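You operate a simulated robot arm through the tools that you are given. There is no shell and no other tool. Be economical: measure what you need, move in short steps, check, and stop when the job is done.

You run a simulated two-armed robot. Do the job below in one go: nothing can be reset, and whatever is moved stays where it is left.

## Task
Take the bench order card on the top of the grey drawer chest and put it away on the front edge of the bagging bench. Fetch the blue brush from the bench under the bucket rack and stand it on the top of the gate test stand. Fetch the red clip strip from the bench under the bucket rack and set it on the low shelf of the bucket rack. Put three of the tag packs from the bench under the bucket rack on the sorting tray. Open the bucket six gate. Do these in any order. Set down upright: blue brush, tag pack.

Only the result counts: the job must be done as asked and must still hold three seconds after the hand-in. Knocking over, shifting, dropping, spilling or breaking anything else fails it.

## Robot
Two 7-joint arms with fingered hands on one trunk, on a base that drives. Base frame: it is fixed to the floor where the robot stands at the start and does not move with it; the origin is under the middle of the robot, x ahead of it, y to its left, z up; the surface under the hand at the start is at about z = 0.86. Units: m, degrees, N and s.
The left shoulder is at the start at [0.04, 0.146, 1.105], the right one opposite. With the tool pointing down near the work surface each hand reaches from about 0.3 to 0.72 m from the robot's upright axis, wherever it stands, measured 20 degrees to its own side. Places, roughly: bench order card [0.5, 0, 0.75]; blue brush (4x4x27 cm) [-0.4, 6, 0.9]; bucket six gate [-0.6, 6.4, 1.1]; front edge of the bagging bench (44x14 cm) [-0.86, 0.92, 0.86]; low shelf of the bucket rack [-0.6, 5.8, 0.3]; red clip strip (16x3x2 cm) [-0.6, 6.4, 0.8]; sorting tray [-1.1, 1.9, 0.9]; tag pack [-0.75, 5.75, 0.75]; top of the gate test stand [-0.7, 3.6, 0.8]. Payload 4 kg a hand.
The tool frame of a hand sits at the grasp point between the pads (the TCP): z along the fingers, y along the line on which they close. The tips reach 0.026 m beyond it. Largest opening 0.148 m; the body of the gripper starts 0.073 m behind the TCP. The gripper is a hand of 3 fingers: y runs from the thumb to the fingers, the wrist lies at [0, 0, -0.224] in the tool frame.
Orientation is that of the tool frame in the base frame, as [roll, pitch, yaw] about the fixed x, y, z axes, in that order (R = Rz(yaw) Ry(pitch) Rx(roll)). With the fingers straight down and closing along the base's y, the tool's x points along the base's -x, its y along +y and its z along -z.

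## Interface
- The arms move only by the tool nudge_tool. It takes "left_commands", "right_commands" or both (then of equal length, played together; a hand with none holds still); each is one flat list of numbers, 6 for each row, row after row: the shift along the tool's x, y, z in units of 500 mm (1.0 is 500 mm), then the turn, a rotation vector about the tool's x, y, z in units of 60 degrees (1.0 is 60 degrees). In form: [dx, dy, dz, ax, ay, az, dx, dy, dz, ax, ay, az, ...]. A call has 1 to 12 rows; each row is the pose to reach, as a shift and turn from the pose commanded when the call began, along the tool's axes at that moment. A call with a number of a shift or a turn outside -1 to 1 is refused whole. A row lasts 0.2 s, in which the tool goes at most 0.05 m and 8.6 degrees; a call with a longer step from one row to the next is refused whole. A pose out of reach is approached as far as the arm can. The call stops where the force on the tool passes 40 N (or 10 N more than at its start, if that is more) or the arm is blocked; 0.2 s more then pass. In this call time passes only in rows, and 0.2 s behind the last. It gives the time, the measured TCP pose, the force on the tool (base axes), the opening and the grip force at its end, in the units of the frame above (readings bear some noise), with the torque about the TCP (base axes, N m) and any sound that the robot's microphone picked up.
- Cameras (640 x 400 px; columns grow to the right, rows downward): "scene" is now at [0.1054, -0.0288, 1.3373]; the picture's right is [-0.32, -0.95, 0.00], its down [-0.53, 0.18, -0.83] and it looks along [0.79, -0.27, -0.56] (base axes); focal length 254 px, centre (320, 200). "left" rides on the left gripper at [-0.068, -0.039, -0.09] in its tool frame; the picture's right is [0.50, -0.87, 0.00], its down [0.66, 0.38, -0.65] and it looks along [0.57, 0.33, 0.76] (tool axes); focal length 222 px, centre (320, 200). "right" rides on the right gripper at [0.068, -0.039, -0.09] in its tool frame; the picture's right is [0.50, 0.87, 0.00], its down [-0.66, 0.38, -0.65] and it looks along [-0.57, 0.33, 0.76] (tool axes); focal length 222 px, centre (320, 200). There is no depth. A picture from a camera that has moved, and an enlarged one, comes with that camera's place and axes in the base frame and with its lens.
- grab_frame(camera): a new picture of that camera. No time passes.
- slide_trunk(by): slides the trunk up (or, below 0, down) by that many m; the arms and the scene camera ride with it, the base frame stays. It gives what a move gives, with no picture.
- roll_base(legs): drives the robot by 1 to 6 legs, each [ahead, left, turn to the left] in m, m and degrees, along the robot's own axes; the way and the turn of a leg run together, so that a leg with both is an arc; at most 1.5 m and 180 degrees a leg. The arms and the cameras ride along, it lands a little off, and it stops where it bumps. It gives what a move gives.
- curl_fingers(finger1, finger2, thumb_bend, hand): sets how far each is bent, from 0 (flat) to 100 (curled in); at 30 the hand is open as for a grip, at 70 the pads meet at the TCP. One left out holds its place. A second passes; each finger stops where it meets its share of the squeeze, and holds until it gets a number again. It is the only way to open and close the hand. It gives what a move gives, with no picture; readings hold the bend of each and the force on the fingers (four entries, about 0 where the hand has none), thumb and palm.
- pan_tilt(pan, tilt): turns the head with the scene camera to pan (to the left, within 86 degrees either way) and tilt (down, from -29 to 69), counted from straight ahead of the robot. It gives what a move gives.
- close_up(camera, box): a new picture of the part [left, top, right, bottom] of that camera's present view, enlarged. No time passes.
- job_done(): hands the job in; it is judged then, once.

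Go step by step. Nothing tells you exact positions but the pictures and the camera data: compare them with the known pose of the tool, close in by small moves and look again before you grip or let go. The budget is 196 turns and 192 pictures, counting those below and the enlarged ones. Unless the task says otherwise, let go and move clear before handing in.

The tools are called after "Call:" by a JSON object that holds its "api" and its "payload". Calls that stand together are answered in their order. nudge_tool: Moves the arms, as the interface text tells. Its arguments: {"type":"object","properties":{"left_commands":{"type":"array","items":{"type":"number"}},"right_commands":{"type":"array","items":{"type":"number"}}},"required":[]} The other tools are called the same way: slide_trunk (by) slides the trunk up or down; curl_fingers (finger1, finger2, thumb_bend, hand) moves the fingers one by one; roll_base (legs) drives the base; pan_tilt (pan, tilt) turns the head that bears the scene camera; grab_frame (camera) takes a picture; close_up (camera, box) takes an enlarged picture of a part of a camera's view; job_done () hands the job in.

At the start:

```text
t: 0.0
left_ee_pos: [0.5439, 0.0671, 1.1408]
left_ee_rot: [-180.0, 0.1, -180.0]
left_contact_force: [-0.3, 0.0, -0.5]
left_torque: [0.0, 0.0, -0.04]
left_gripper_width: 0.1477
left_gripper_force: 0.1
left_shape: jaw
left_bend: [30.0, 30.0, 30.0]
left_finger forces: [0.0, 0.0, 0.0, 0.1, 0.0, 0.1]
right_ee_pos: [0.438, -0.2921, 1.1684]
right_ee_rot: [-180.0, 0.0, 180.0]
right_contact_force: [0.0, 0.4, 0.1]
right_torque: [-0.02, -0.04, -0.02]
right_gripper_width: 0.1479
right_gripper_force: 0.0
right_shape: jaw
right_bend: [30.0, 30.0, 30.0]
right_finger forces: [0.1, 0.1, 0.0, 0.0, 0.0, 0.0]
trunk travel left (down, up): [-0.275, 0.231]
robot x, y, heading: [0.0007, -0.0023, -0.2]
head pan, tilt: [-18.6, 33.8]
```

scene: 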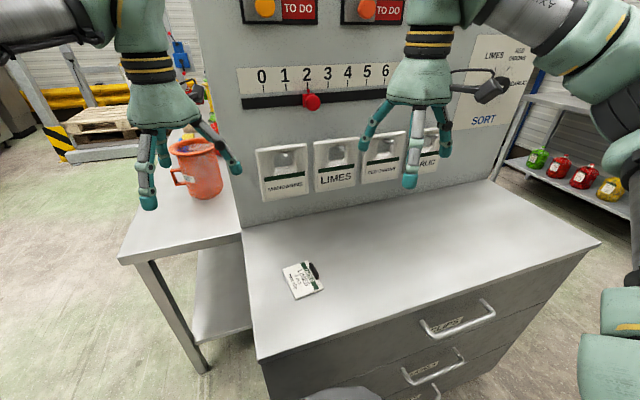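
right: 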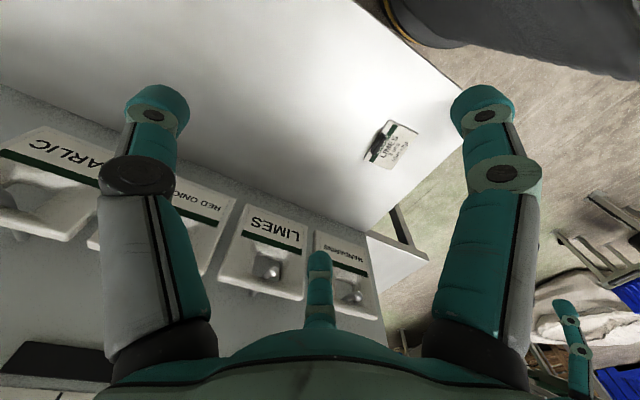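
left: 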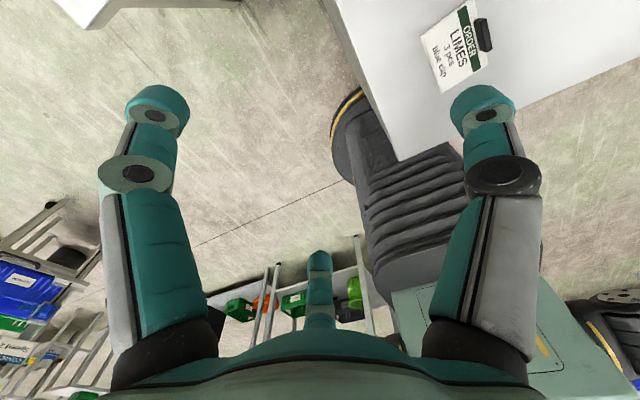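

I see the order card on the grey chest top, near its left front corner. I'll read the card and look around first.

Call:
{"api": "close_up", "payload": {"camera": "left", "box": [400, 0, 520, 110]}}

Call:
{"api": "close_up", "payload": {"camera": "scene", "box": [230, 220, 390, 320]}}

```text
3.64 times, centred on (460, 55) of left
camera zoom: at [0.6107, 0.0276, 1.2305], right [-0.5, -0.87, 0.0], down [-0.66, 0.38, 0.65], along [-0.57, 0.33, -0.76], focal length 808 px, centre (-189, 727)
```

zoom: 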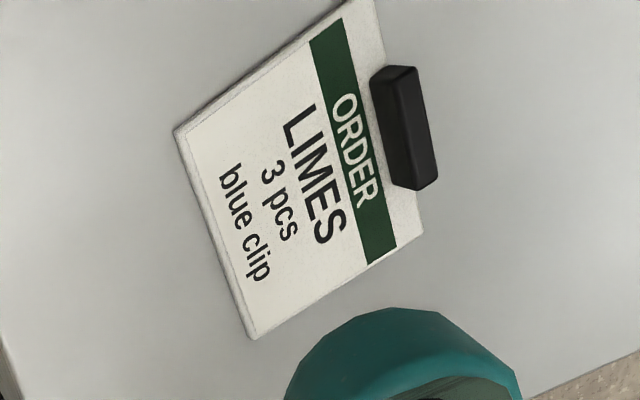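

```text
4.00 times, centred on (310, 270) of scene
camera zoom: at [0.1054, -0.0288, 1.3373], right [-0.32, -0.95, 0.0], down [-0.53, 0.18, -0.83], along [0.79, -0.27, -0.56], focal length 1018 px, centre (360, -80)
```

zoom: 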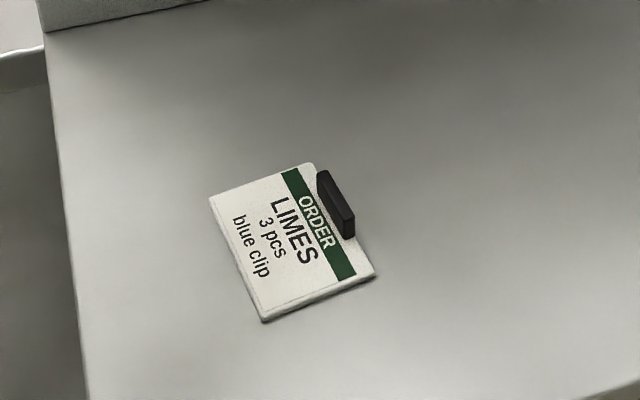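

The card's black clip handle is at about [0.48, -0.143, 0.875] and runs along x, so a straight-down grip closing on y fits. I'll move the right hand over it and the left hand a little aside.

Call:
{"api": "nudge_tool", "payload": {"right_commands": [-0.017, 0.06, 0.06, 0, 0, 0, -0.034, 0.12, 0.12, 0, 0, 0, -0.052, 0.18, 0.19, 0, 0, 0, -0.07, 0.24, 0.26, 0, 0, 0, -0.088, 0.298, 0.32, 0, 0, 0], "left_commands": [0, 0.06, 0, 0, 0, 0, 0, 0.12, 0, 0, 0, 0, 0, 0.18, 0, 0, 0, 0, 0, 0.24, 0, 0, 0, 0, 0, 0.24, 0, 0, 0, 0]}}

Call:
{"api": "grab_frame", "payload": {"camera": "right"}}

Call:
{"api": "grab_frame", "payload": {"camera": "scene"}}

```text
t: 1.2
left_ee_pos: [0.5477, 0.1856, 1.1414]
left_ee_rot: [180.0, -0.2, -180.0]
left_contact_force: [0.0, 0.5, -0.1]
left_torque: [-0.01, 0.01, 0.01]
left_gripper_width: 0.1481
left_gripper_force: 0.1
left_shape: jaw
left_bend: [30.0, 30.0, 30.0]
left_finger forces: [0.0, 0.0, 0.0, 0.1, 0.0, 0.0]
right_ee_pos: [0.4816, -0.1418, 1.0085]
right_ee_rot: [179.9, -0.1, -180.0]
right_contact_force: [0.0, -0.5, 0.6]
right_torque: [-0.01, 0.02, 0.0]
right_gripper_width: 0.1479
right_gripper_force: 0.1
right_shape: jaw
right_bend: [30.0, 30.0, 30.0]
right_finger forces: [0.0, 0.1, 0.1, 0.0, 0.0, 0.0]
trunk travel left (down, up): [-0.275, 0.231]
robot x, y, heading: [-0.0003, -0.0007, 0.1]
head pan, tilt: [-18.6, 33.8]
```

```text
186 pictures are left
camera right: at [0.4135, -0.1806, 1.0987], right [-0.5, 0.87, 0.0], down [0.66, 0.38, 0.65], along [0.57, 0.33, -0.76], focal length 222 px, centre (320, 200)
```

right: 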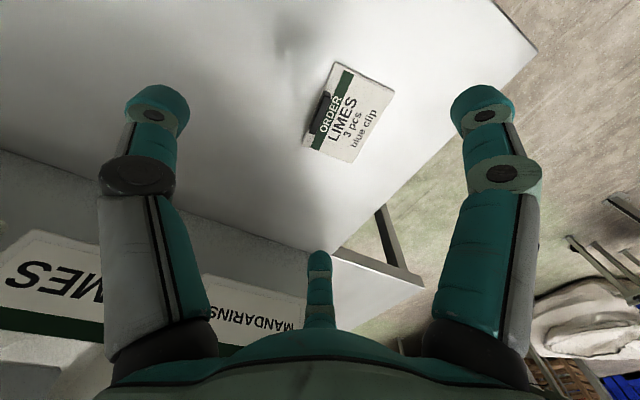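

```text
185 pictures are left
camera scene: at [0.1064, -0.0286, 1.3372], right [-0.32, -0.95, 0.0], down [-0.53, 0.18, -0.83], along [0.79, -0.27, -0.56], focal length 254 px, centre (320, 200)
```

scene: 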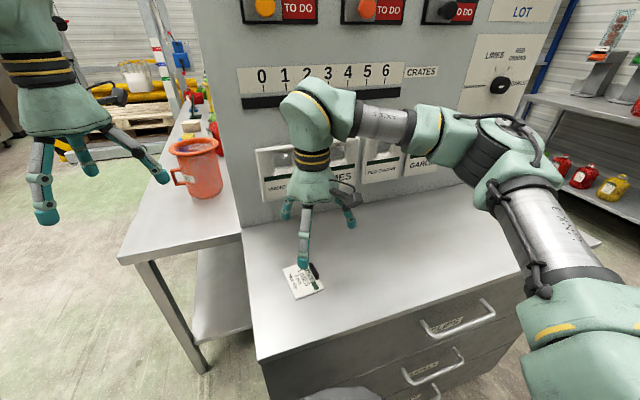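

The handle centre reads about [0.475, -0.141]; the hand is well aligned. I'll go down to z≈0.898 over the handle.

Call:
{"api": "nudge_tool", "payload": {"right_commands": [0.006, 0, 0.07, 0, 0, 0, 0.012, 0, 0.14, 0, 0, 0, 0.012, 0, 0.19, 0, 0, 0, 0.012, 0, 0.222, 0, 0, 0]}}

Call:
{"api": "grab_frame", "payload": {"camera": "right"}}

Call:
{"api": "close_up", "payload": {"camera": "scene", "box": [230, 180, 390, 320]}}

```text
t: 2.2
left_ee_pos: [0.5477, 0.1865, 1.1413]
left_ee_rot: [180.0, -0.1, -180.0]
left_contact_force: [0.7, -0.1, -0.1]
left_torque: [0.03, 0.01, -0.01]
left_gripper_width: 0.148
left_gripper_force: 0.0
left_shape: jaw
left_bend: [30.0, 30.0, 30.0]
left_finger forces: [0.1, 0.1, 0.0, 0.0, 0.0, 0.1]
right_ee_pos: [0.4749, -0.1445, 0.8972]
right_ee_rot: [180.0, -0.1, -179.9]
right_contact_force: [-0.6, -0.2, -0.7]
right_torque: [-0.01, 0.01, 0.01]
right_gripper_width: 0.1479
right_gripper_force: 0.2
right_shape: jaw
right_bend: [30.0, 30.0, 30.0]
right_finger forces: [0.1, 0.1, 0.1, 0.0, 0.0, 0.0]
trunk travel left (down, up): [-0.275, 0.231]
robot x, y, heading: [0.0012, 0.0022, -0.1]
head pan, tilt: [-18.6, 33.8]
```

```text
184 pictures are left
camera right: at [0.407, -0.1837, 0.9877], right [-0.5, 0.87, 0.0], down [0.66, 0.38, 0.65], along [0.57, 0.33, -0.76], focal length 222 px, centre (320, 200)
```

right: 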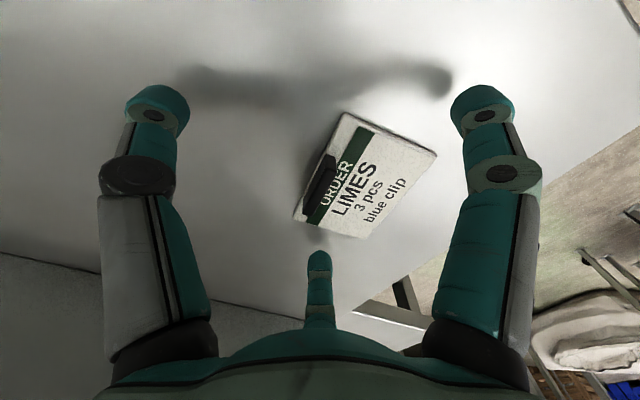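

```text
2.86 times, centred on (310, 250) of scene
camera zoom: at [0.1059, -0.0288, 1.3372], right [-0.32, -0.95, 0.0], down [-0.53, 0.18, -0.83], along [0.79, -0.27, -0.56], focal length 727 px, centre (349, 57)
```

zoom: 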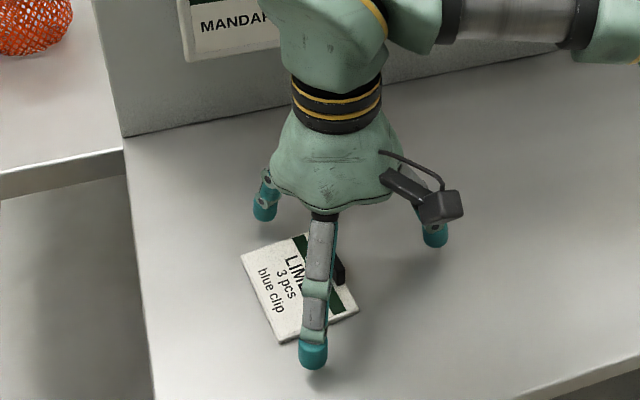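

The handle is about 5 mm further out (+x) and 4 mm to +y of the TCP. I'll correct and close partway to see the finger paths.

Call:
{"api": "nudge_tool", "payload": {"right_commands": [-0.012, 0.008, 0.004, 0, 0, 0]}}

Call:
{"api": "curl_fingers", "payload": {"hand": "right", "finger1": 58, "finger2": 58, "thumb_bend": 58}}

Call:
{"api": "grab_frame", "payload": {"camera": "right"}}

Call:
{"api": "close_up", "payload": {"camera": "scene", "box": [270, 210, 370, 310]}}

```text
t: 2.6
left_ee_pos: [0.5471, 0.1857, 1.1407]
left_ee_rot: [-179.8, 0.0, -180.0]
left_contact_force: [0.0, 0.3, -0.4]
left_torque: [-0.03, 0.03, 0.01]
left_gripper_width: 0.1481
left_gripper_force: 0.0
left_shape: jaw
left_bend: [30.0, 30.0, 30.0]
left_finger forces: [0.0, 0.0, 0.0, 0.0, 0.0, 0.0]
right_ee_pos: [0.4815, -0.1395, 0.8948]
right_ee_rot: [-180.0, 0.0, 180.0]
right_contact_force: [-0.4, 0.2, -0.3]
right_torque: [-0.02, -0.01, 0.03]
right_gripper_width: 0.1479
right_gripper_force: 0.0
right_shape: jaw
right_bend: [30.0, 30.0, 30.0]
right_finger forces: [0.0, 0.1, 0.0, 0.0, 0.1, 0.1]
trunk travel left (down, up): [-0.275, 0.231]
robot x, y, heading: [-0.0028, 0.0042, -0.2]
head pan, tilt: [-18.6, 33.8]
```

```text
t: 3.6
left_ee_pos: [0.5443, 0.1869, 1.1419]
left_ee_rot: [-179.8, 0.0, -179.9]
left_contact_force: [-0.4, -0.2, 1.3]
left_torque: [0.0, 0.03, 0.03]
left_gripper_width: 0.1478
left_gripper_force: 0.0
left_shape: jaw
left_bend: [30.0, 30.0, 30.0]
left_finger forces: [0.1, 0.1, 0.1, 0.0, 0.1, 0.0]
right_ee_pos: [0.4812, -0.1406, 0.8977]
right_ee_rot: [179.8, 0.2, 179.9]
right_contact_force: [0.0, 1.3, 15.0]
right_torque: [0.41, 0.01, -0.03]
right_gripper_width: 0.0537
right_gripper_force: 11.3
right_shape: fingers
right_bend: [48.0, 48.0, 57.0]
right_finger forces: [11.4, 11.5, 0.0, 0.0, 0.1, 0.0]
trunk travel left (down, up): [-0.275, 0.231]
robot x, y, heading: [-0.0039, -0.003, -0.2]
head pan, tilt: [-18.6, 33.8]
```

```text
182 pictures are left
camera right: at [0.4126, -0.1785, 0.9875], right [-0.5, 0.87, 0.0], down [0.65, 0.38, 0.66], along [0.57, 0.33, -0.75], focal length 222 px, centre (320, 200)
```

right: 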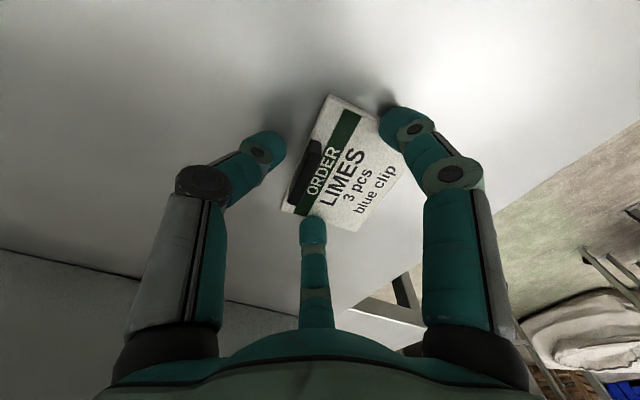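

```text
4.00 times, centred on (320, 260) of scene
camera zoom: at [0.1042, -0.028, 1.3375], right [-0.32, -0.95, 0.0], down [-0.53, 0.18, -0.83], along [0.79, -0.27, -0.55], focal length 1018 px, centre (320, -40)
```

zoom: 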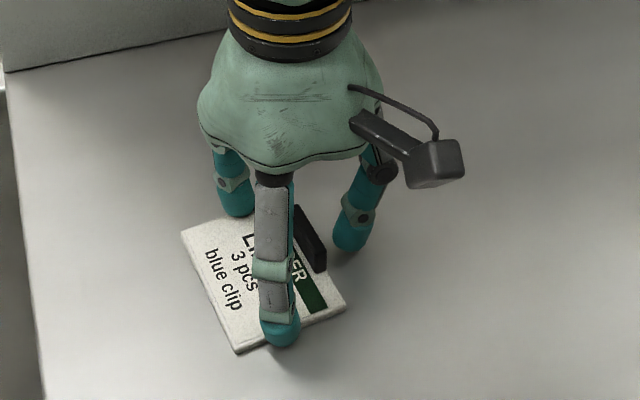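

The two fingers landed on the card's top face (11 N). I'll open a little, raise about 9 mm and close again.

Call:
{"api": "curl_fingers", "payload": {"hand": "right", "finger1": 38, "finger2": 38, "thumb_bend": 50}}

Call:
{"api": "nudge_tool", "payload": {"right_commands": [0, 0, -0.016, 0, 0, 0]}}

Call:
{"api": "curl_fingers", "payload": {"hand": "right", "finger1": 60, "finger2": 60, "thumb_bend": 60}}

Call:
{"api": "grab_frame", "payload": {"camera": "right"}}

Call:
{"api": "close_up", "payload": {"camera": "scene", "box": [270, 210, 370, 310]}}

```text
t: 4.6
left_ee_pos: [0.5459, 0.186, 1.1422]
left_ee_rot: [-180.0, 0.0, 179.9]
left_contact_force: [-0.3, 0.3, -1.1]
left_torque: [0.01, 0.01, 0.03]
left_gripper_width: 0.1482
left_gripper_force: 0.1
left_shape: jaw
left_bend: [30.0, 30.0, 30.0]
left_finger forces: [0.0, 0.0, 0.0, 0.1, 0.0, 0.0]
right_ee_pos: [0.4807, -0.1406, 0.8961]
right_ee_rot: [180.0, 0.1, -179.9]
right_contact_force: [-0.6, 0.2, 0.2]
right_torque: [0.02, -0.03, 0.0]
right_gripper_width: 0.0823
right_gripper_force: 0.1
right_shape: fingers
right_bend: [38.0, 38.0, 50.0]
right_finger forces: [0.1, 0.7, 0.1, 0.0, 0.0, 0.0]
trunk travel left (down, up): [-0.275, 0.231]
robot x, y, heading: [-0.0006, -0.0004, -0.1]
head pan, tilt: [-18.6, 33.8]
```

```text
t: 5.0
left_ee_pos: [0.5468, 0.1849, 1.1421]
left_ee_rot: [180.0, 0.0, -179.9]
left_contact_force: [0.1, -0.3, -0.2]
left_torque: [0.02, 0.0, 0.02]
left_gripper_width: 0.148
left_gripper_force: 0.2
left_shape: jaw
left_bend: [30.0, 30.0, 30.0]
left_finger forces: [0.0, 0.0, 0.0, 0.0, 0.0, 0.0]
right_ee_pos: [0.4824, -0.1407, 0.9043]
right_ee_rot: [-180.0, 0.0, 179.9]
right_contact_force: [-0.6, 0.2, -0.9]
right_torque: [0.02, 0.0, 0.0]
right_gripper_width: 0.082
right_gripper_force: 0.0
right_shape: fingers
right_bend: [38.0, 38.0, 50.0]
right_finger forces: [0.1, 0.0, 0.1, 0.1, 0.0, 0.0]
trunk travel left (down, up): [-0.275, 0.231]
robot x, y, heading: [0.0011, -0.0022, 0.1]
head pan, tilt: [-18.6, 33.8]
```

```text
t: 6.0
left_ee_pos: [0.5465, 0.1856, 1.1421]
left_ee_rot: [180.0, 0.0, -179.9]
left_contact_force: [-0.1, -0.4, 0.3]
left_torque: [0.02, 0.02, 0.03]
left_gripper_width: 0.1476
left_gripper_force: 0.1
left_shape: jaw
left_bend: [30.0, 30.0, 30.0]
left_finger forces: [0.0, 0.0, 0.0, 0.1, 0.0, 0.1]
right_ee_pos: [0.4793, -0.141, 0.9042]
right_ee_rot: [-180.0, 0.0, 180.0]
right_contact_force: [0.4, 0.0, 0.6]
right_torque: [0.02, 0.0, -0.01]
right_gripper_width: 0.0303
right_gripper_force: 0.0
right_shape: fingers
right_bend: [60.0, 60.0, 60.0]
right_finger forces: [0.0, 0.1, 0.1, 0.1, 0.0, 0.1]
trunk travel left (down, up): [-0.275, 0.231]
robot x, y, heading: [-0.0002, -0.0007, -0.2]
head pan, tilt: [-18.6, 33.8]
```

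```text
180 pictures are left
camera right: at [0.4131, -0.1794, 0.9945], right [-0.5, 0.87, 0.0], down [0.66, 0.38, 0.65], along [0.57, 0.33, -0.76], focal length 222 px, centre (320, 200)
```

right: 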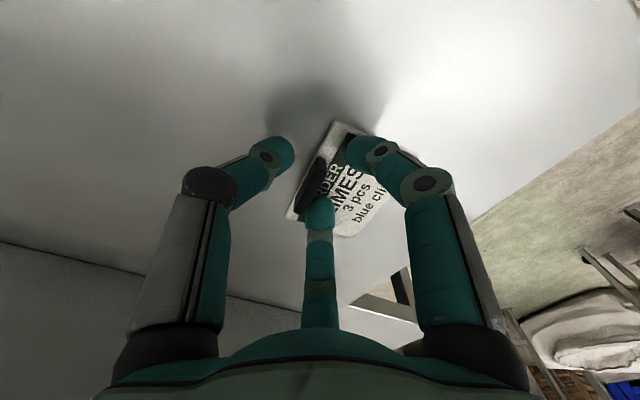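

```text
4.00 times, centred on (320, 260) of scene
camera zoom: at [0.1055, -0.0286, 1.3373], right [-0.32, -0.95, 0.0], down [-0.53, 0.18, -0.83], along [0.79, -0.27, -0.56], focal length 1018 px, centre (320, -40)
```

zoom: 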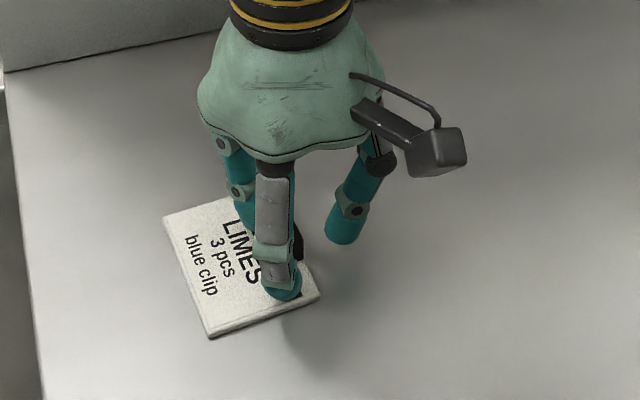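

The card shifted about 1 cm to +y. The fingers are now round the handle; I'll drop 4 mm, recentre by about 5 mm and close.

Call:
{"api": "nudge_tool", "payload": {"right_commands": [0, 0.008, 0.008, 0, 0, 0]}}

Call:
{"api": "curl_fingers", "payload": {"hand": "right", "finger1": 74, "finger2": 74, "thumb_bend": 74}}

Call:
{"api": "grab_frame", "payload": {"camera": "right"}}

Call:
{"api": "close_up", "payload": {"camera": "scene", "box": [270, 210, 370, 310]}}

```text
t: 6.4
left_ee_pos: [0.547, 0.187, 1.1425]
left_ee_rot: [-180.0, 0.0, -180.0]
left_contact_force: [0.2, 0.6, 0.1]
left_torque: [0.0, 0.0, -0.01]
left_gripper_width: 0.1479
left_gripper_force: 0.1
left_shape: jaw
left_bend: [30.0, 30.0, 30.0]
left_finger forces: [0.0, 0.1, 0.0, 0.0, 0.0, 0.1]
right_ee_pos: [0.4826, -0.1371, 0.8994]
right_ee_rot: [180.0, 0.0, 180.0]
right_contact_force: [0.1, 0.1, 0.1]
right_torque: [-0.02, 0.02, -0.04]
right_gripper_width: 0.0303
right_gripper_force: 0.1
right_shape: fingers
right_bend: [60.0, 60.0, 60.0]
right_finger forces: [0.0, 0.1, 0.1, 0.0, 0.0, 0.0]
trunk travel left (down, up): [-0.275, 0.231]
robot x, y, heading: [-0.0006, -0.0021, 0.1]
head pan, tilt: [-18.6, 33.8]
```

```text
t: 7.4
left_ee_pos: [0.5466, 0.1867, 1.1419]
left_ee_rot: [-180.0, -0.1, 179.9]
left_contact_force: [-0.2, -0.7, -0.4]
left_torque: [0.01, -0.02, 0.01]
left_gripper_width: 0.1479
left_gripper_force: 0.0
left_shape: jaw
left_bend: [30.0, 30.0, 30.0]
left_finger forces: [0.0, 0.0, 0.0, 0.0, 0.0, 0.1]
right_ee_pos: [0.4815, -0.1369, 0.8986]
right_ee_rot: [-179.9, 0.0, -180.0]
right_contact_force: [-0.5, -0.5, -0.9]
right_torque: [-0.01, 0.03, 0.02]
right_gripper_width: 0.0049
right_gripper_force: 9.9
right_shape: fingers
right_bend: [72.0, 72.0, 68.0]
right_finger forces: [5.7, 5.2, 0.1, 0.0, 8.5, 0.0]
trunk travel left (down, up): [-0.275, 0.231]
robot x, y, heading: [-0.0008, -0.0001, -0.2]
head pan, tilt: [-18.6, 33.8]
```

```text
178 pictures are left
camera right: at [0.4136, -0.1753, 0.9892], right [-0.5, 0.87, 0.0], down [0.66, 0.38, 0.65], along [0.57, 0.33, -0.76], focal length 222 px, centre (320, 200)
```

right: 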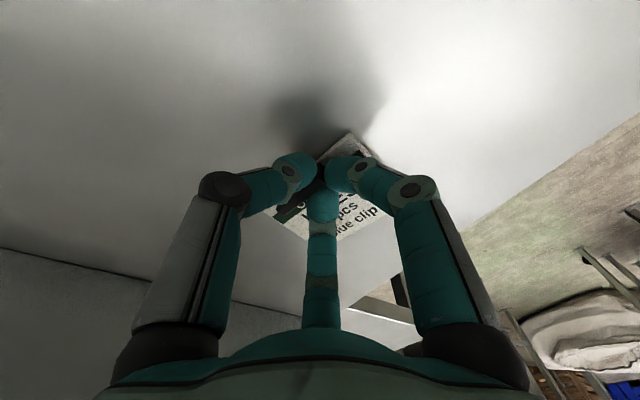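

```text
4.00 times, centred on (320, 260) of scene
camera zoom: at [0.1055, -0.0287, 1.3373], right [-0.32, -0.95, 0.0], down [-0.53, 0.18, -0.83], along [0.79, -0.27, -0.56], focal length 1018 px, centre (320, -40)
```

zoom: 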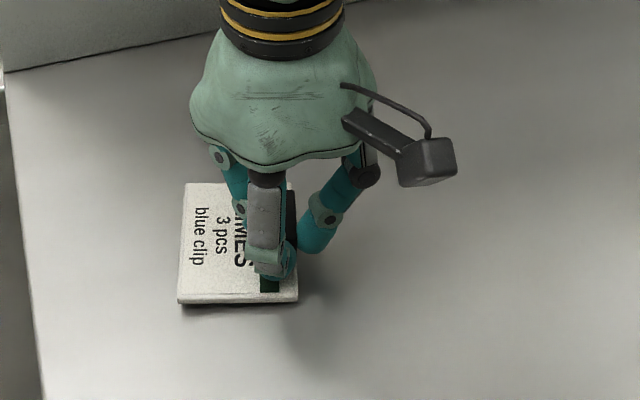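

The handle appears pinched (fingers about 5.5 N each, thumb 8.5 N). I'll lift slowly and check.

Call:
{"api": "nudge_tool", "payload": {"right_commands": [0, 0, -0.04, 0, 0, 0, 0, 0, -0.1, 0, 0, 0, 0, 0, -0.18, 0, 0, 0]}}

Call:
{"api": "close_up", "payload": {"camera": "scene", "box": [230, 180, 390, 310]}}

Call:
{"api": "grab_frame", "payload": {"camera": "right"}}

```text
t: 8.2
left_ee_pos: [0.5467, 0.1865, 1.1431]
left_ee_rot: [-179.9, 0.1, -179.9]
left_contact_force: [-0.6, 0.9, 0.0]
left_torque: [-0.01, 0.0, -0.02]
left_gripper_width: 0.1481
left_gripper_force: 0.0
left_shape: jaw
left_bend: [30.0, 30.0, 30.0]
left_finger forces: [0.0, 0.0, 0.0, 0.0, 0.1, 0.1]
right_ee_pos: [0.4814, -0.1343, 0.9919]
right_ee_rot: [180.0, 0.0, -180.0]
right_contact_force: [0.1, -0.4, 0.2]
right_torque: [0.02, 0.0, 0.01]
right_gripper_width: 0.0047
right_gripper_force: 9.5
right_shape: fingers
right_bend: [72.0, 72.0, 68.0]
right_finger forces: [5.8, 5.2, 0.0, 0.1, 8.4, 0.1]
trunk travel left (down, up): [-0.275, 0.231]
robot x, y, heading: [-0.0042, -0.0027, -0.2]
head pan, tilt: [-18.6, 33.8]
```

```text
3.08 times, centred on (310, 245) of scene
camera zoom: at [0.1047, -0.0281, 1.3374], right [-0.32, -0.95, 0.0], down [-0.53, 0.18, -0.83], along [0.79, -0.27, -0.56], focal length 783 px, centre (351, 62)
```

zoom: 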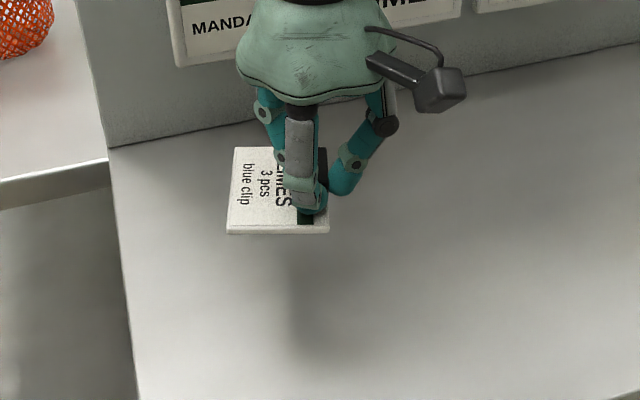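

```text
175 pictures are left
camera right: at [0.413, -0.1728, 1.0824], right [-0.5, 0.87, 0.0], down [0.66, 0.38, 0.65], along [0.57, 0.33, -0.76], focal length 222 px, centre (320, 200)
```

right: 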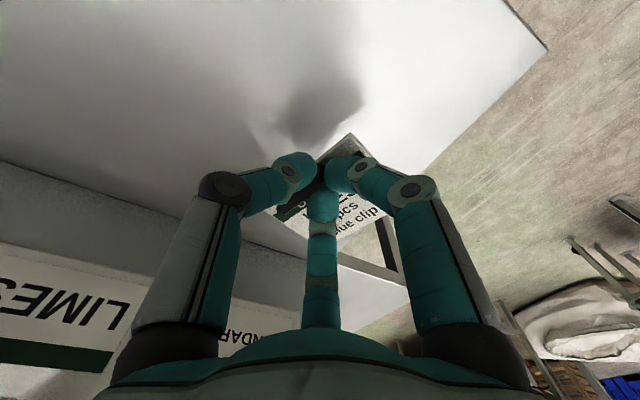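

The card is held. I'll lift it higher and look left to find the bagging bench.

Call:
{"api": "nudge_tool", "payload": {"right_commands": [0, 0, -0.08, 0, 0, 0, 0, 0, -0.16, 0, 0, 0, 0.05, 0, -0.24, 0, 0, 0]}}

Call:
{"api": "pan_tilt", "payload": {"pan": 86, "tilt": 20}}

Call:
{"api": "grab_frame", "payload": {"camera": "scene"}}

Call:
{"api": "pan_tilt", "payload": {"pan": 20, "tilt": 20}}

Call:
{"api": "grab_frame", "payload": {"camera": "scene"}}

```text
t: 9.0
left_ee_pos: [0.5462, 0.1855, 1.142]
left_ee_rot: [180.0, 0.0, 179.9]
left_contact_force: [-0.3, -0.2, -0.2]
left_torque: [0.01, -0.03, 0.01]
left_gripper_width: 0.1478
left_gripper_force: 0.1
left_shape: jaw
left_bend: [30.0, 30.0, 30.0]
left_finger forces: [0.1, 0.1, 0.0, 0.1, 0.0, 0.0]
right_ee_pos: [0.4529, -0.1365, 1.1124]
right_ee_rot: [180.0, -0.1, 180.0]
right_contact_force: [-0.1, 0.5, -0.7]
right_torque: [0.01, -0.01, 0.02]
right_gripper_width: 0.0047
right_gripper_force: 9.5
right_shape: fingers
right_bend: [72.0, 72.0, 68.0]
right_finger forces: [5.6, 5.3, 0.1, 0.0, 8.3, 0.0]
trunk travel left (down, up): [-0.275, 0.231]
robot x, y, heading: [0.0044, 0.0004, 0.0]
head pan, tilt: [-18.6, 33.8]
```

```text
t: 10.8
left_ee_pos: [0.5468, 0.186, 1.1416]
left_ee_rot: [179.9, 0.1, -180.0]
left_contact_force: [-0.2, 0.3, -0.6]
left_torque: [-0.02, 0.02, 0.01]
left_gripper_width: 0.1478
left_gripper_force: 0.0
left_shape: jaw
left_bend: [30.0, 30.0, 30.0]
left_finger forces: [0.0, 0.0, 0.0, 0.0, 0.0, 0.0]
right_ee_pos: [0.4544, -0.1352, 1.1104]
right_ee_rot: [180.0, 0.0, 179.9]
right_contact_force: [1.1, -0.1, -0.3]
right_torque: [-0.03, 0.02, 0.03]
right_gripper_width: 0.0047
right_gripper_force: 9.0
right_shape: fingers
right_bend: [72.0, 72.0, 68.0]
right_finger forces: [5.7, 5.1, 0.0, 0.0, 8.2, 0.1]
trunk travel left (down, up): [-0.275, 0.231]
robot x, y, heading: [-0.0046, -0.0002, -0.2]
head pan, tilt: [85.9, 20.0]
```

```text
174 pictures are left
camera scene: at [0.0281, 0.0926, 1.3592], right [1.0, -0.07, 0.0], down [-0.02, -0.34, -0.94], along [0.07, 0.94, -0.34], focal length 254 px, centre (320, 200)
```

scene: 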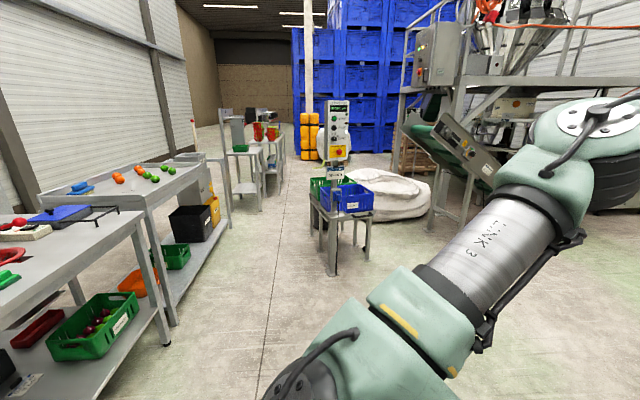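

```text
t: 12.2
left_ee_pos: [0.5475, 0.1853, 1.142]
left_ee_rot: [180.0, 0.0, 180.0]
left_contact_force: [0.2, -0.6, -0.4]
left_torque: [-0.01, 0.03, 0.01]
left_gripper_width: 0.1481
left_gripper_force: 0.0
left_shape: jaw
left_bend: [30.0, 30.0, 30.0]
left_finger forces: [0.1, 0.0, 0.0, 0.1, 0.0, 0.0]
right_ee_pos: [0.4543, -0.1361, 1.1112]
right_ee_rot: [180.0, 0.0, -180.0]
right_contact_force: [0.2, -0.2, -0.2]
right_torque: [0.0, -0.02, 0.0]
right_gripper_width: 0.0047
right_gripper_force: 9.9
right_shape: fingers
right_bend: [72.0, 72.0, 68.0]
right_finger forces: [5.6, 5.3, 0.0, 0.0, 8.3, 0.1]
trunk travel left (down, up): [-0.275, 0.231]
robot x, y, heading: [-0.0003, -0.0017, -0.0]
head pan, tilt: [20.0, 20.0]
```

```text
173 pictures are left
camera scene: at [0.1089, 0.0316, 1.3592], right [0.34, -0.94, 0.0], down [-0.32, -0.12, -0.94], along [0.88, 0.32, -0.34], focal length 254 px, centre (320, 200)
```

scene: 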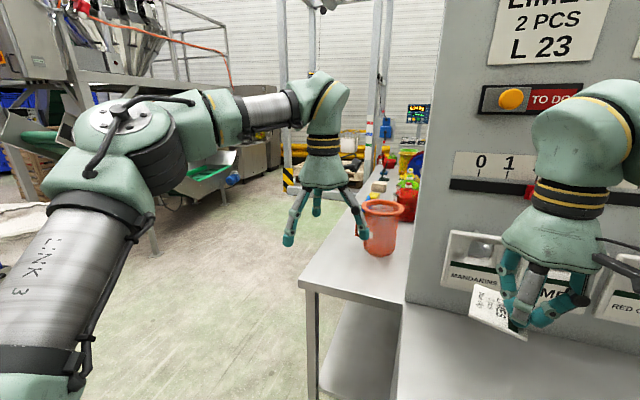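

The bagging bench is on the left, with its front edge at x≈-0.8. I'll drive left to y≈0.75, turn around to face it, and look.

Call:
{"api": "roll_base", "payload": {"legs": [[-0.05, 0.75, 0], [0, 0, 90], [0, 0, 90]]}}

Call:
{"api": "pan_tilt", "payload": {"pan": -10, "tilt": 35}}

Call:
{"api": "grab_frame", "payload": {"camera": "scene"}}

```text
t: 23.9
left_ee_pos: [-0.6065, 0.5771, 1.1429]
left_ee_rot: [180.0, -0.1, -0.6]
left_contact_force: [0.0, 0.2, -0.4]
left_torque: [-0.02, -0.01, 0.03]
left_gripper_width: 0.1482
left_gripper_force: 0.0
left_shape: jaw
left_bend: [30.0, 30.0, 30.0]
left_finger forces: [0.0, 0.0, 0.0, 0.0, 0.0, 0.0]
right_ee_pos: [-0.512, 0.8976, 1.1118]
right_ee_rot: [-179.9, 0.0, -0.6]
right_contact_force: [0.1, 0.5, 0.1]
right_torque: [0.0, -0.01, 0.03]
right_gripper_width: 0.0041
right_gripper_force: 9.1
right_shape: fingers
right_bend: [72.0, 72.0, 68.0]
right_finger forces: [4.3, 5.8, 0.0, 0.0, 8.1, 0.1]
trunk travel left (down, up): [-0.275, 0.231]
robot x, y, heading: [-0.0572, 0.759, 179.3]
head pan, tilt: [20.0, 20.0]
```

```text
t: 24.8
left_ee_pos: [-0.6056, 0.5766, 1.1412]
left_ee_rot: [180.0, 0.0, -0.5]
left_contact_force: [-0.4, 0.1, -0.5]
left_torque: [0.04, 0.04, 0.0]
left_gripper_width: 0.1479
left_gripper_force: 0.1
left_shape: jaw
left_bend: [30.0, 30.0, 30.0]
left_finger forces: [0.0, 0.1, 0.0, 0.0, 0.0, 0.1]
right_ee_pos: [-0.5109, 0.8976, 1.1119]
right_ee_rot: [-180.0, 0.0, -0.6]
right_contact_force: [0.0, 0.1, -0.2]
right_torque: [0.0, -0.02, 0.03]
right_gripper_width: 0.004
right_gripper_force: 9.8
right_shape: fingers
right_bend: [72.0, 72.0, 68.0]
right_finger forces: [4.4, 5.8, 0.0, 0.0, 8.0, 0.0]
trunk travel left (down, up): [-0.275, 0.231]
robot x, y, heading: [-0.0544, 0.7545, 179.3]
head pan, tilt: [-10.0, 35.0]
```

```text
172 pictures are left
camera scene: at [-0.1633, 0.7732, 1.3354], right [0.18, 0.98, 0.0], down [0.56, -0.11, -0.82], along [-0.81, 0.15, -0.57], focal length 254 px, centre (320, 200)
```

scene: 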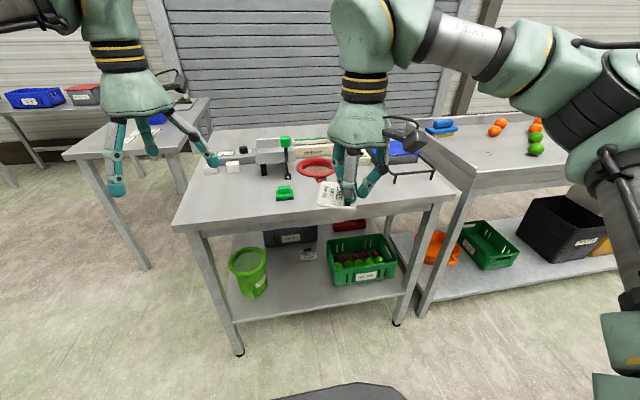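

The bench's front edge is free around y≈0.95, between the green item and the wire frame. I'll drive in 0.22 m and reach over that spot.

Call:
{"api": "roll_base", "payload": {"legs": [[0.22, 0, 0.5]]}}

Call:
{"api": "grab_frame", "payload": {"camera": "scene"}}

Call:
{"api": "grab_frame", "payload": {"camera": "right"}}

```text
t: 26.4
left_ee_pos: [-0.8118, 0.576, 1.1434]
left_ee_rot: [180.0, 0.0, -0.2]
left_contact_force: [0.2, 0.2, -0.3]
left_torque: [0.01, -0.01, -0.01]
left_gripper_width: 0.1478
left_gripper_force: 0.0
left_shape: jaw
left_bend: [30.0, 30.0, 30.0]
left_finger forces: [0.0, 0.1, 0.0, 0.1, 0.0, 0.0]
right_ee_pos: [-0.719, 0.8961, 1.111]
right_ee_rot: [-180.0, 0.0, -0.2]
right_contact_force: [0.3, -0.9, -0.7]
right_torque: [0.0, -0.03, 0.01]
right_gripper_width: 0.0039
right_gripper_force: 8.6
right_shape: fingers
right_bend: [72.0, 72.0, 68.0]
right_finger forces: [4.4, 5.9, 0.1, 0.0, 8.1, 0.0]
trunk travel left (down, up): [-0.275, 0.231]
robot x, y, heading: [-0.2664, 0.7612, 179.8]
head pan, tilt: [-10.0, 35.0]
```

```text
171 pictures are left
camera scene: at [-0.3704, 0.774, 1.3354], right [0.18, 0.98, 0.0], down [0.56, -0.1, -0.82], along [-0.81, 0.14, -0.57], focal length 254 px, centre (320, 200)
```

scene: 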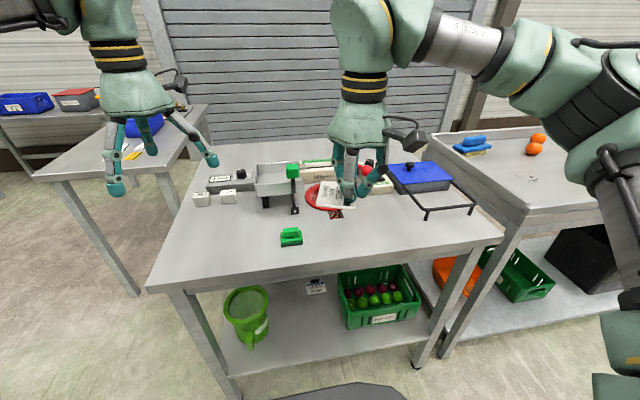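

```text
170 pictures are left
camera right: at [-0.6516, 0.9348, 1.2017], right [0.5, -0.87, 0.0], down [-0.66, -0.38, 0.65], along [-0.57, -0.33, -0.76], focal length 222 px, centre (320, 200)
```

right: 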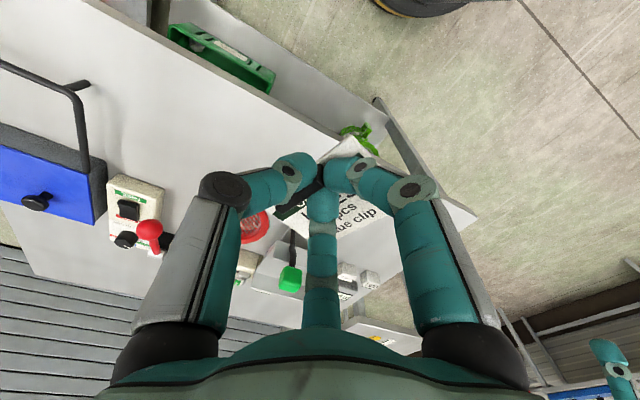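

The spot for the card centre is about [-0.86, 0.955], so the TCP goes to [-0.855, 0.985]. I'll move over it and part of the way down.

Call:
{"api": "nudge_tool", "payload": {"right_commands": [-0.068, -0.045, 0, 0, 0, 0, -0.136, -0.09, 0, 0, 0, 0, -0.204, -0.135, 0, 0, 0, 0, -0.272, -0.178, 0.04, 0, 0, 0, -0.272, -0.178, 0.12, 0, 0, 0, -0.272, -0.178, 0.2, 0, 0, 0, -0.272, -0.178, 0.28, 0, 0, 0, -0.272, -0.178, 0.35, 0, 0, 0]}}

Call:
{"api": "grab_frame", "payload": {"camera": "scene"}}

Call:
{"api": "grab_frame", "payload": {"camera": "right"}}

```text
t: 28.2
left_ee_pos: [-0.813, 0.575, 1.1415]
left_ee_rot: [-180.0, 0.1, -0.2]
left_contact_force: [-0.2, 0.0, 0.5]
left_torque: [0.0, 0.03, -0.03]
left_gripper_width: 0.1481
left_gripper_force: 0.1
left_shape: jaw
left_bend: [30.0, 30.0, 30.0]
left_finger forces: [0.0, 0.0, 0.1, 0.1, 0.0, 0.0]
right_ee_pos: [-0.8536, 0.9848, 0.9331]
right_ee_rot: [180.0, 0.0, -0.1]
right_contact_force: [0.5, 0.2, 0.3]
right_torque: [-0.01, 0.0, 0.01]
right_gripper_width: 0.0039
right_gripper_force: 8.7
right_shape: fingers
right_bend: [72.0, 72.0, 68.0]
right_finger forces: [4.3, 5.8, 0.0, 0.0, 7.8, 0.0]
trunk travel left (down, up): [-0.275, 0.231]
robot x, y, heading: [-0.2665, 0.7577, 179.9]
head pan, tilt: [-10.0, 35.0]
```

```text
169 pictures are left
camera scene: at [-0.3716, 0.7744, 1.3353], right [0.18, 0.98, 0.0], down [0.57, -0.1, -0.82], along [-0.81, 0.14, -0.57], focal length 254 px, centre (320, 200)
```

scene: 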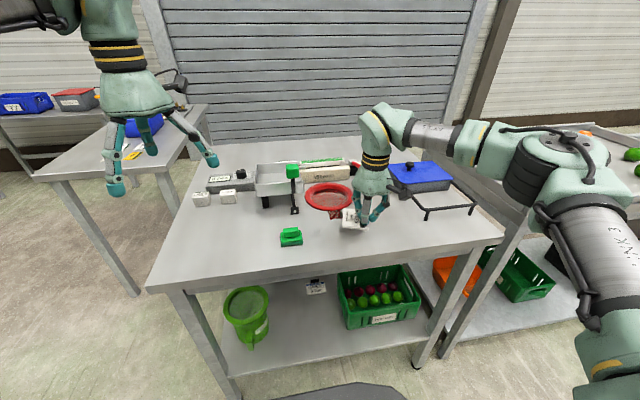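

```text
168 pictures are left
camera right: at [-0.7866, 1.0238, 1.0233], right [0.5, -0.87, 0.0], down [-0.66, -0.38, 0.65], along [-0.57, -0.33, -0.76], focal length 222 px, centre (320, 200)
```

right: 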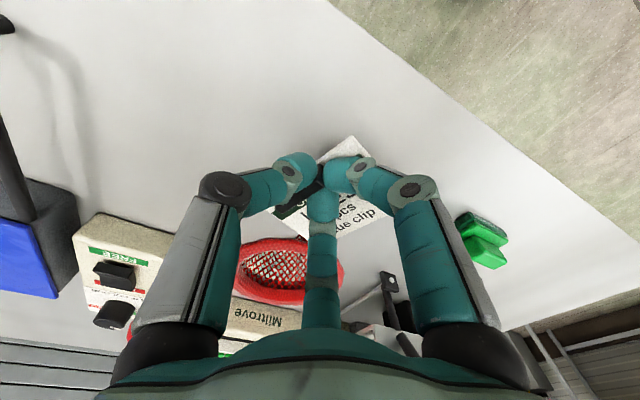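

The card hangs clear of the red ring and the green item. I'll lower until it touches.

Call:
{"api": "nudge_tool", "payload": {"right_commands": [0, 0, 0.03, 0, 0, 0, 0, 0, 0.048, 0, 0, 0, 0, 0, 0.058, 0, 0, 0, 0, 0, 0.064, 0, 0, 0]}}

Call:
{"api": "close_up", "payload": {"camera": "scene", "box": [270, 150, 430, 260]}}

```text
t: 29.2
left_ee_pos: [-0.8133, 0.5754, 1.1428]
left_ee_rot: [-180.0, 0.0, -0.2]
left_contact_force: [-0.3, 0.1, 0.3]
left_torque: [-0.02, -0.02, 0.03]
left_gripper_width: 0.1477
left_gripper_force: 0.1
left_shape: jaw
left_bend: [30.0, 30.0, 30.0]
left_finger forces: [0.1, 0.0, 0.1, 0.1, 0.1, 0.1]
right_ee_pos: [-0.8552, 0.985, 0.9046]
right_ee_rot: [-180.0, 0.0, -0.2]
right_contact_force: [0.2, 0.1, 0.1]
right_torque: [0.02, -0.03, -0.01]
right_gripper_width: 0.004
right_gripper_force: 8.6
right_shape: fingers
right_bend: [72.0, 72.0, 68.0]
right_finger forces: [4.2, 5.7, 0.0, 0.1, 7.7, 0.0]
trunk travel left (down, up): [-0.275, 0.231]
robot x, y, heading: [-0.2674, 0.7561, 179.8]
head pan, tilt: [-10.0, 35.0]
```

```text
3.64 times, centred on (350, 205) of scene
camera zoom: at [-0.3714, 0.7741, 1.3353], right [0.18, 0.98, 0.0], down [0.56, -0.1, -0.82], along [-0.81, 0.14, -0.57], focal length 925 px, centre (211, 182)
```

zoom: 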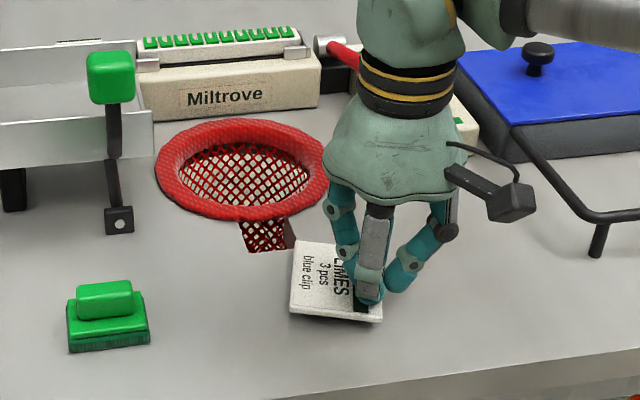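

Nothing has touched yet; the card is a few millimetres above the bench. I'll go on down.

Call:
{"api": "nudge_tool", "payload": {"right_commands": [0, 0, 0.006, 0, 0, 0, 0, 0, 0.012, 0, 0, 0, 0, 0, 0.016, 0, 0, 0]}}

Call:
{"api": "close_up", "payload": {"camera": "scene", "box": [300, 190, 400, 250]}}

```text
t: 30.1
left_ee_pos: [-0.8125, 0.5739, 1.1426]
left_ee_rot: [180.0, 0.0, -0.1]
left_contact_force: [-0.6, -0.5, 0.4]
left_torque: [0.01, 0.01, -0.03]
left_gripper_width: 0.148
left_gripper_force: 0.0
left_shape: jaw
left_bend: [30.0, 30.0, 30.0]
left_finger forces: [0.1, 0.1, 0.1, 0.1, 0.0, 0.1]
right_ee_pos: [-0.855, 0.9871, 0.8961]
right_ee_rot: [-180.0, 0.0, -0.2]
right_contact_force: [-0.5, -0.3, 0.0]
right_torque: [0.03, 0.02, -0.01]
right_gripper_width: 0.0035
right_gripper_force: 9.1
right_shape: fingers
right_bend: [72.0, 72.0, 68.0]
right_finger forces: [4.3, 6.2, 0.0, 0.1, 8.1, 0.0]
trunk travel left (down, up): [-0.275, 0.231]
robot x, y, heading: [-0.2698, 0.7574, 179.8]
head pan, tilt: [-10.0, 35.0]
```

```text
6.40 times, centred on (350, 220) of scene
camera zoom: at [-0.3711, 0.7739, 1.3354], right [0.18, 0.98, 0.0], down [0.56, -0.1, -0.82], along [-0.81, 0.14, -0.57], focal length 1628 px, centre (128, 72)
```

zoom: 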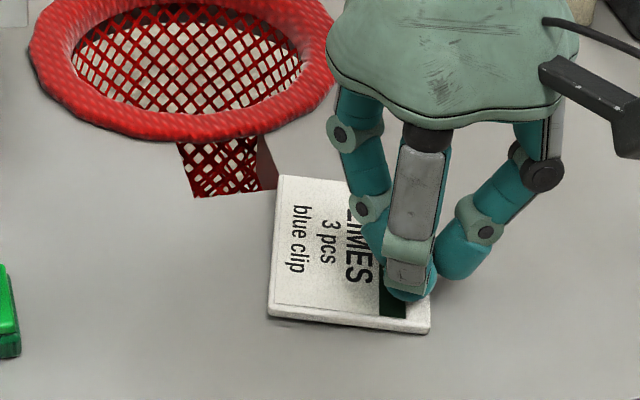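

The card is nearly flat. I'll press 2 mm more, then open slightly and lift off.

Call:
{"api": "nudge_tool", "payload": {"right_commands": [0, 0, 0.004, 0, 0, 0]}}

Call:
{"api": "curl_fingers", "payload": {"hand": "right", "finger1": 64, "finger2": 64, "thumb_bend": 60}}

Call:
{"api": "nudge_tool", "payload": {"right_commands": [0, 0, -0.03, 0, 0, 0, 0, 0, -0.1, 0, 0, 0, 0, 0, -0.2, 0, 0, 0]}}

Call:
{"api": "close_up", "payload": {"camera": "scene", "box": [270, 150, 430, 260]}}

```text
t: 30.4
left_ee_pos: [-0.8116, 0.5746, 1.142]
left_ee_rot: [-179.9, 0.0, -0.2]
left_contact_force: [0.8, 0.4, 0.2]
left_torque: [0.01, 0.0, 0.0]
left_gripper_width: 0.1477
left_gripper_force: 0.0
left_shape: jaw
left_bend: [30.0, 30.0, 30.0]
left_finger forces: [0.0, 0.0, 0.1, 0.0, 0.1, 0.1]
right_ee_pos: [-0.8536, 0.9854, 0.8956]
right_ee_rot: [180.0, 0.2, -0.2]
right_contact_force: [-0.2, 0.1, 3.2]
right_torque: [0.06, 0.11, 0.03]
right_gripper_width: 0.0035
right_gripper_force: 10.0
right_shape: fingers
right_bend: [72.0, 72.0, 68.0]
right_finger forces: [4.2, 6.7, 0.1, 0.1, 8.5, 0.0]
trunk travel left (down, up): [-0.275, 0.231]
robot x, y, heading: [-0.2652, 0.7597, 179.6]
head pan, tilt: [-10.0, 35.0]
```

```text
t: 31.4
left_ee_pos: [-0.8125, 0.575, 1.1427]
left_ee_rot: [-180.0, 0.0, -0.2]
left_contact_force: [0.0, 0.3, 0.5]
left_torque: [0.03, 0.02, -0.02]
left_gripper_width: 0.1478
left_gripper_force: 0.0
left_shape: jaw
left_bend: [30.0, 30.0, 30.0]
left_finger forces: [0.0, 0.0, 0.0, 0.1, 0.0, 0.1]
right_ee_pos: [-0.854, 0.9864, 0.8962]
right_ee_rot: [179.9, 0.0, -0.3]
right_contact_force: [0.5, 0.6, 4.0]
right_torque: [-0.05, -0.01, -0.02]
right_gripper_width: 0.0213
right_gripper_force: 2.2
right_shape: fingers
right_bend: [66.0, 66.0, 60.0]
right_finger forces: [2.2, 2.1, 0.0, 0.0, 0.0, 0.0]
trunk travel left (down, up): [-0.275, 0.231]
robot x, y, heading: [-0.2627, 0.7633, 179.5]
head pan, tilt: [-10.0, 35.0]
```

```text
t: 32.2
left_ee_pos: [-0.8107, 0.5739, 1.1434]
left_ee_rot: [-180.0, 0.0, -0.2]
left_contact_force: [0.7, -0.9, -0.2]
left_torque: [0.04, 0.01, 0.01]
left_gripper_width: 0.148
left_gripper_force: 0.0
left_shape: jaw
left_bend: [30.0, 30.0, 30.0]
left_finger forces: [0.0, 0.0, 0.0, 0.0, 0.0, 0.0]
right_ee_pos: [-0.8546, 0.9862, 0.9947]
right_ee_rot: [-180.0, 0.0, -0.1]
right_contact_force: [-0.3, 0.0, 0.3]
right_torque: [0.0, 0.0, -0.04]
right_gripper_width: 0.0232
right_gripper_force: 0.1
right_shape: fingers
right_bend: [64.0, 64.0, 60.0]
right_finger forces: [0.0, 0.0, 0.1, 0.0, 0.0, 0.0]
trunk travel left (down, up): [-0.275, 0.231]
robot x, y, heading: [-0.2639, 0.7613, 179.8]
head pan, tilt: [-10.0, 35.0]
```

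```text
3.64 times, centred on (350, 205) of scene
camera zoom: at [-0.3702, 0.7731, 1.3355], right [0.18, 0.98, 0.0], down [0.56, -0.1, -0.82], along [-0.81, 0.14, -0.57], focal length 925 px, centre (211, 182)
```

zoom: 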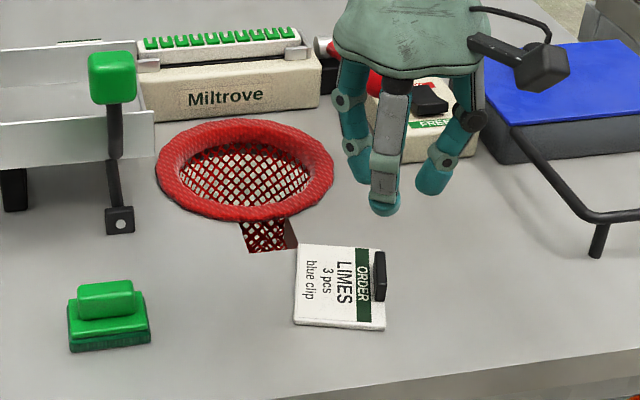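

The card is down but sits toward the back of the front strip (x about -0.85 to -0.93). I'll regrip the handle and bring it 3 cm closer to the edge.

Call:
{"api": "nudge_tool", "payload": {"right_commands": [0, 0, 0.1, 0, 0, 0, 0, 0, 0.17, 0, 0, 0, 0, 0, 0.194, 0, 0, 0]}}

Call:
{"api": "curl_fingers", "payload": {"hand": "right", "finger1": 74, "finger2": 74, "thumb_bend": 74}}

Call:
{"api": "nudge_tool", "payload": {"right_commands": [0, 0, -0.03, 0, 0, 0, 0.03, 0, -0.03, 0, 0, 0, 0.056, 0, -0.03, 0, 0, 0, 0.056, 0, -0.01, 0, 0, 0, 0.056, 0, 0.001, 0, 0, 0]}}

Call:
{"api": "close_up", "payload": {"camera": "scene", "box": [270, 150, 430, 260]}}

```text
t: 33.0
left_ee_pos: [-0.8136, 0.5741, 1.1423]
left_ee_rot: [-180.0, -0.1, -0.2]
left_contact_force: [-0.1, -0.2, 0.3]
left_torque: [0.03, -0.06, 0.01]
left_gripper_width: 0.1481
left_gripper_force: 0.0
left_shape: jaw
left_bend: [30.0, 30.0, 30.0]
left_finger forces: [0.0, 0.1, 0.0, 0.0, 0.0, 0.0]
right_ee_pos: [-0.8563, 0.9842, 0.8976]
right_ee_rot: [-180.0, -0.1, -0.3]
right_contact_force: [-0.6, -0.3, 0.5]
right_torque: [-0.06, -0.01, 0.02]
right_gripper_width: 0.0231
right_gripper_force: 0.0
right_shape: fingers
right_bend: [64.0, 64.0, 60.0]
right_finger forces: [0.0, 0.0, 0.0, 0.1, 0.0, 0.0]
trunk travel left (down, up): [-0.275, 0.231]
robot x, y, heading: [-0.2664, 0.7589, 180.0]
head pan, tilt: [-10.0, 35.0]
```

```text
t: 34.0
left_ee_pos: [-0.8122, 0.5745, 1.1416]
left_ee_rot: [180.0, 0.0, -0.2]
left_contact_force: [0.3, 0.5, -0.1]
left_torque: [-0.01, 0.01, 0.02]
left_gripper_width: 0.1478
left_gripper_force: 0.0
left_shape: jaw
left_bend: [30.0, 30.0, 30.0]
left_finger forces: [0.0, 0.0, 0.1, 0.0, 0.0, 0.1]
right_ee_pos: [-0.8556, 0.9837, 0.8971]
right_ee_rot: [179.9, 0.0, -0.2]
right_contact_force: [-0.5, 0.1, -0.3]
right_torque: [0.01, 0.04, 0.05]
right_gripper_width: 0.0033
right_gripper_force: 9.5
right_shape: fingers
right_bend: [72.0, 72.0, 68.0]
right_finger forces: [4.7, 6.3, 0.0, 0.0, 7.5, 0.0]
trunk travel left (down, up): [-0.275, 0.231]
robot x, y, heading: [-0.265, 0.7606, 180.3]
head pan, tilt: [-10.0, 35.0]
```

```text
t: 35.2
left_ee_pos: [-0.8127, 0.5747, 1.143]
left_ee_rot: [180.0, 0.0, -0.2]
left_contact_force: [0.4, 0.0, -0.6]
left_torque: [-0.02, 0.0, -0.01]
left_gripper_width: 0.1481
left_gripper_force: 0.2
left_shape: jaw
left_bend: [30.0, 30.0, 30.0]
left_finger forces: [0.1, 0.1, 0.1, 0.0, 0.1, 0.1]
right_ee_pos: [-0.8277, 0.984, 0.897]
right_ee_rot: [179.9, 0.0, -0.1]
right_contact_force: [-0.3, -0.6, -0.6]
right_torque: [-0.01, 0.03, 0.02]
right_gripper_width: 0.0035
right_gripper_force: 9.0
right_shape: fingers
right_bend: [72.0, 72.0, 68.0]
right_finger forces: [4.6, 6.4, 0.1, 0.0, 7.4, 0.0]
trunk travel left (down, up): [-0.275, 0.231]
robot x, y, heading: [-0.2648, 0.7568, 179.7]
head pan, tilt: [-10.0, 35.0]
```

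```text
3.64 times, centred on (350, 205) of scene
camera zoom: at [-0.3711, 0.7741, 1.3354], right [0.18, 0.98, 0.0], down [0.56, -0.1, -0.82], along [-0.81, 0.14, -0.57], focal length 925 px, centre (211, 182)
```

zoom: 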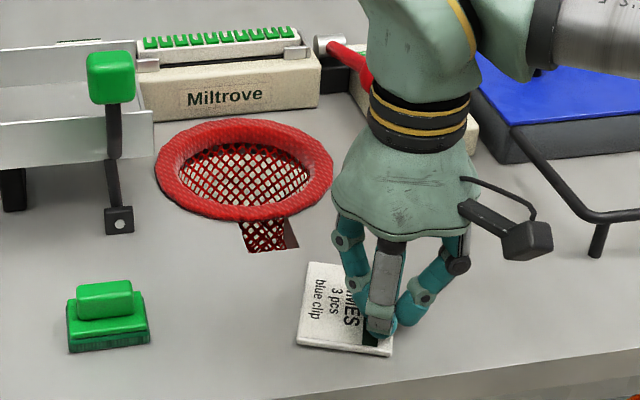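

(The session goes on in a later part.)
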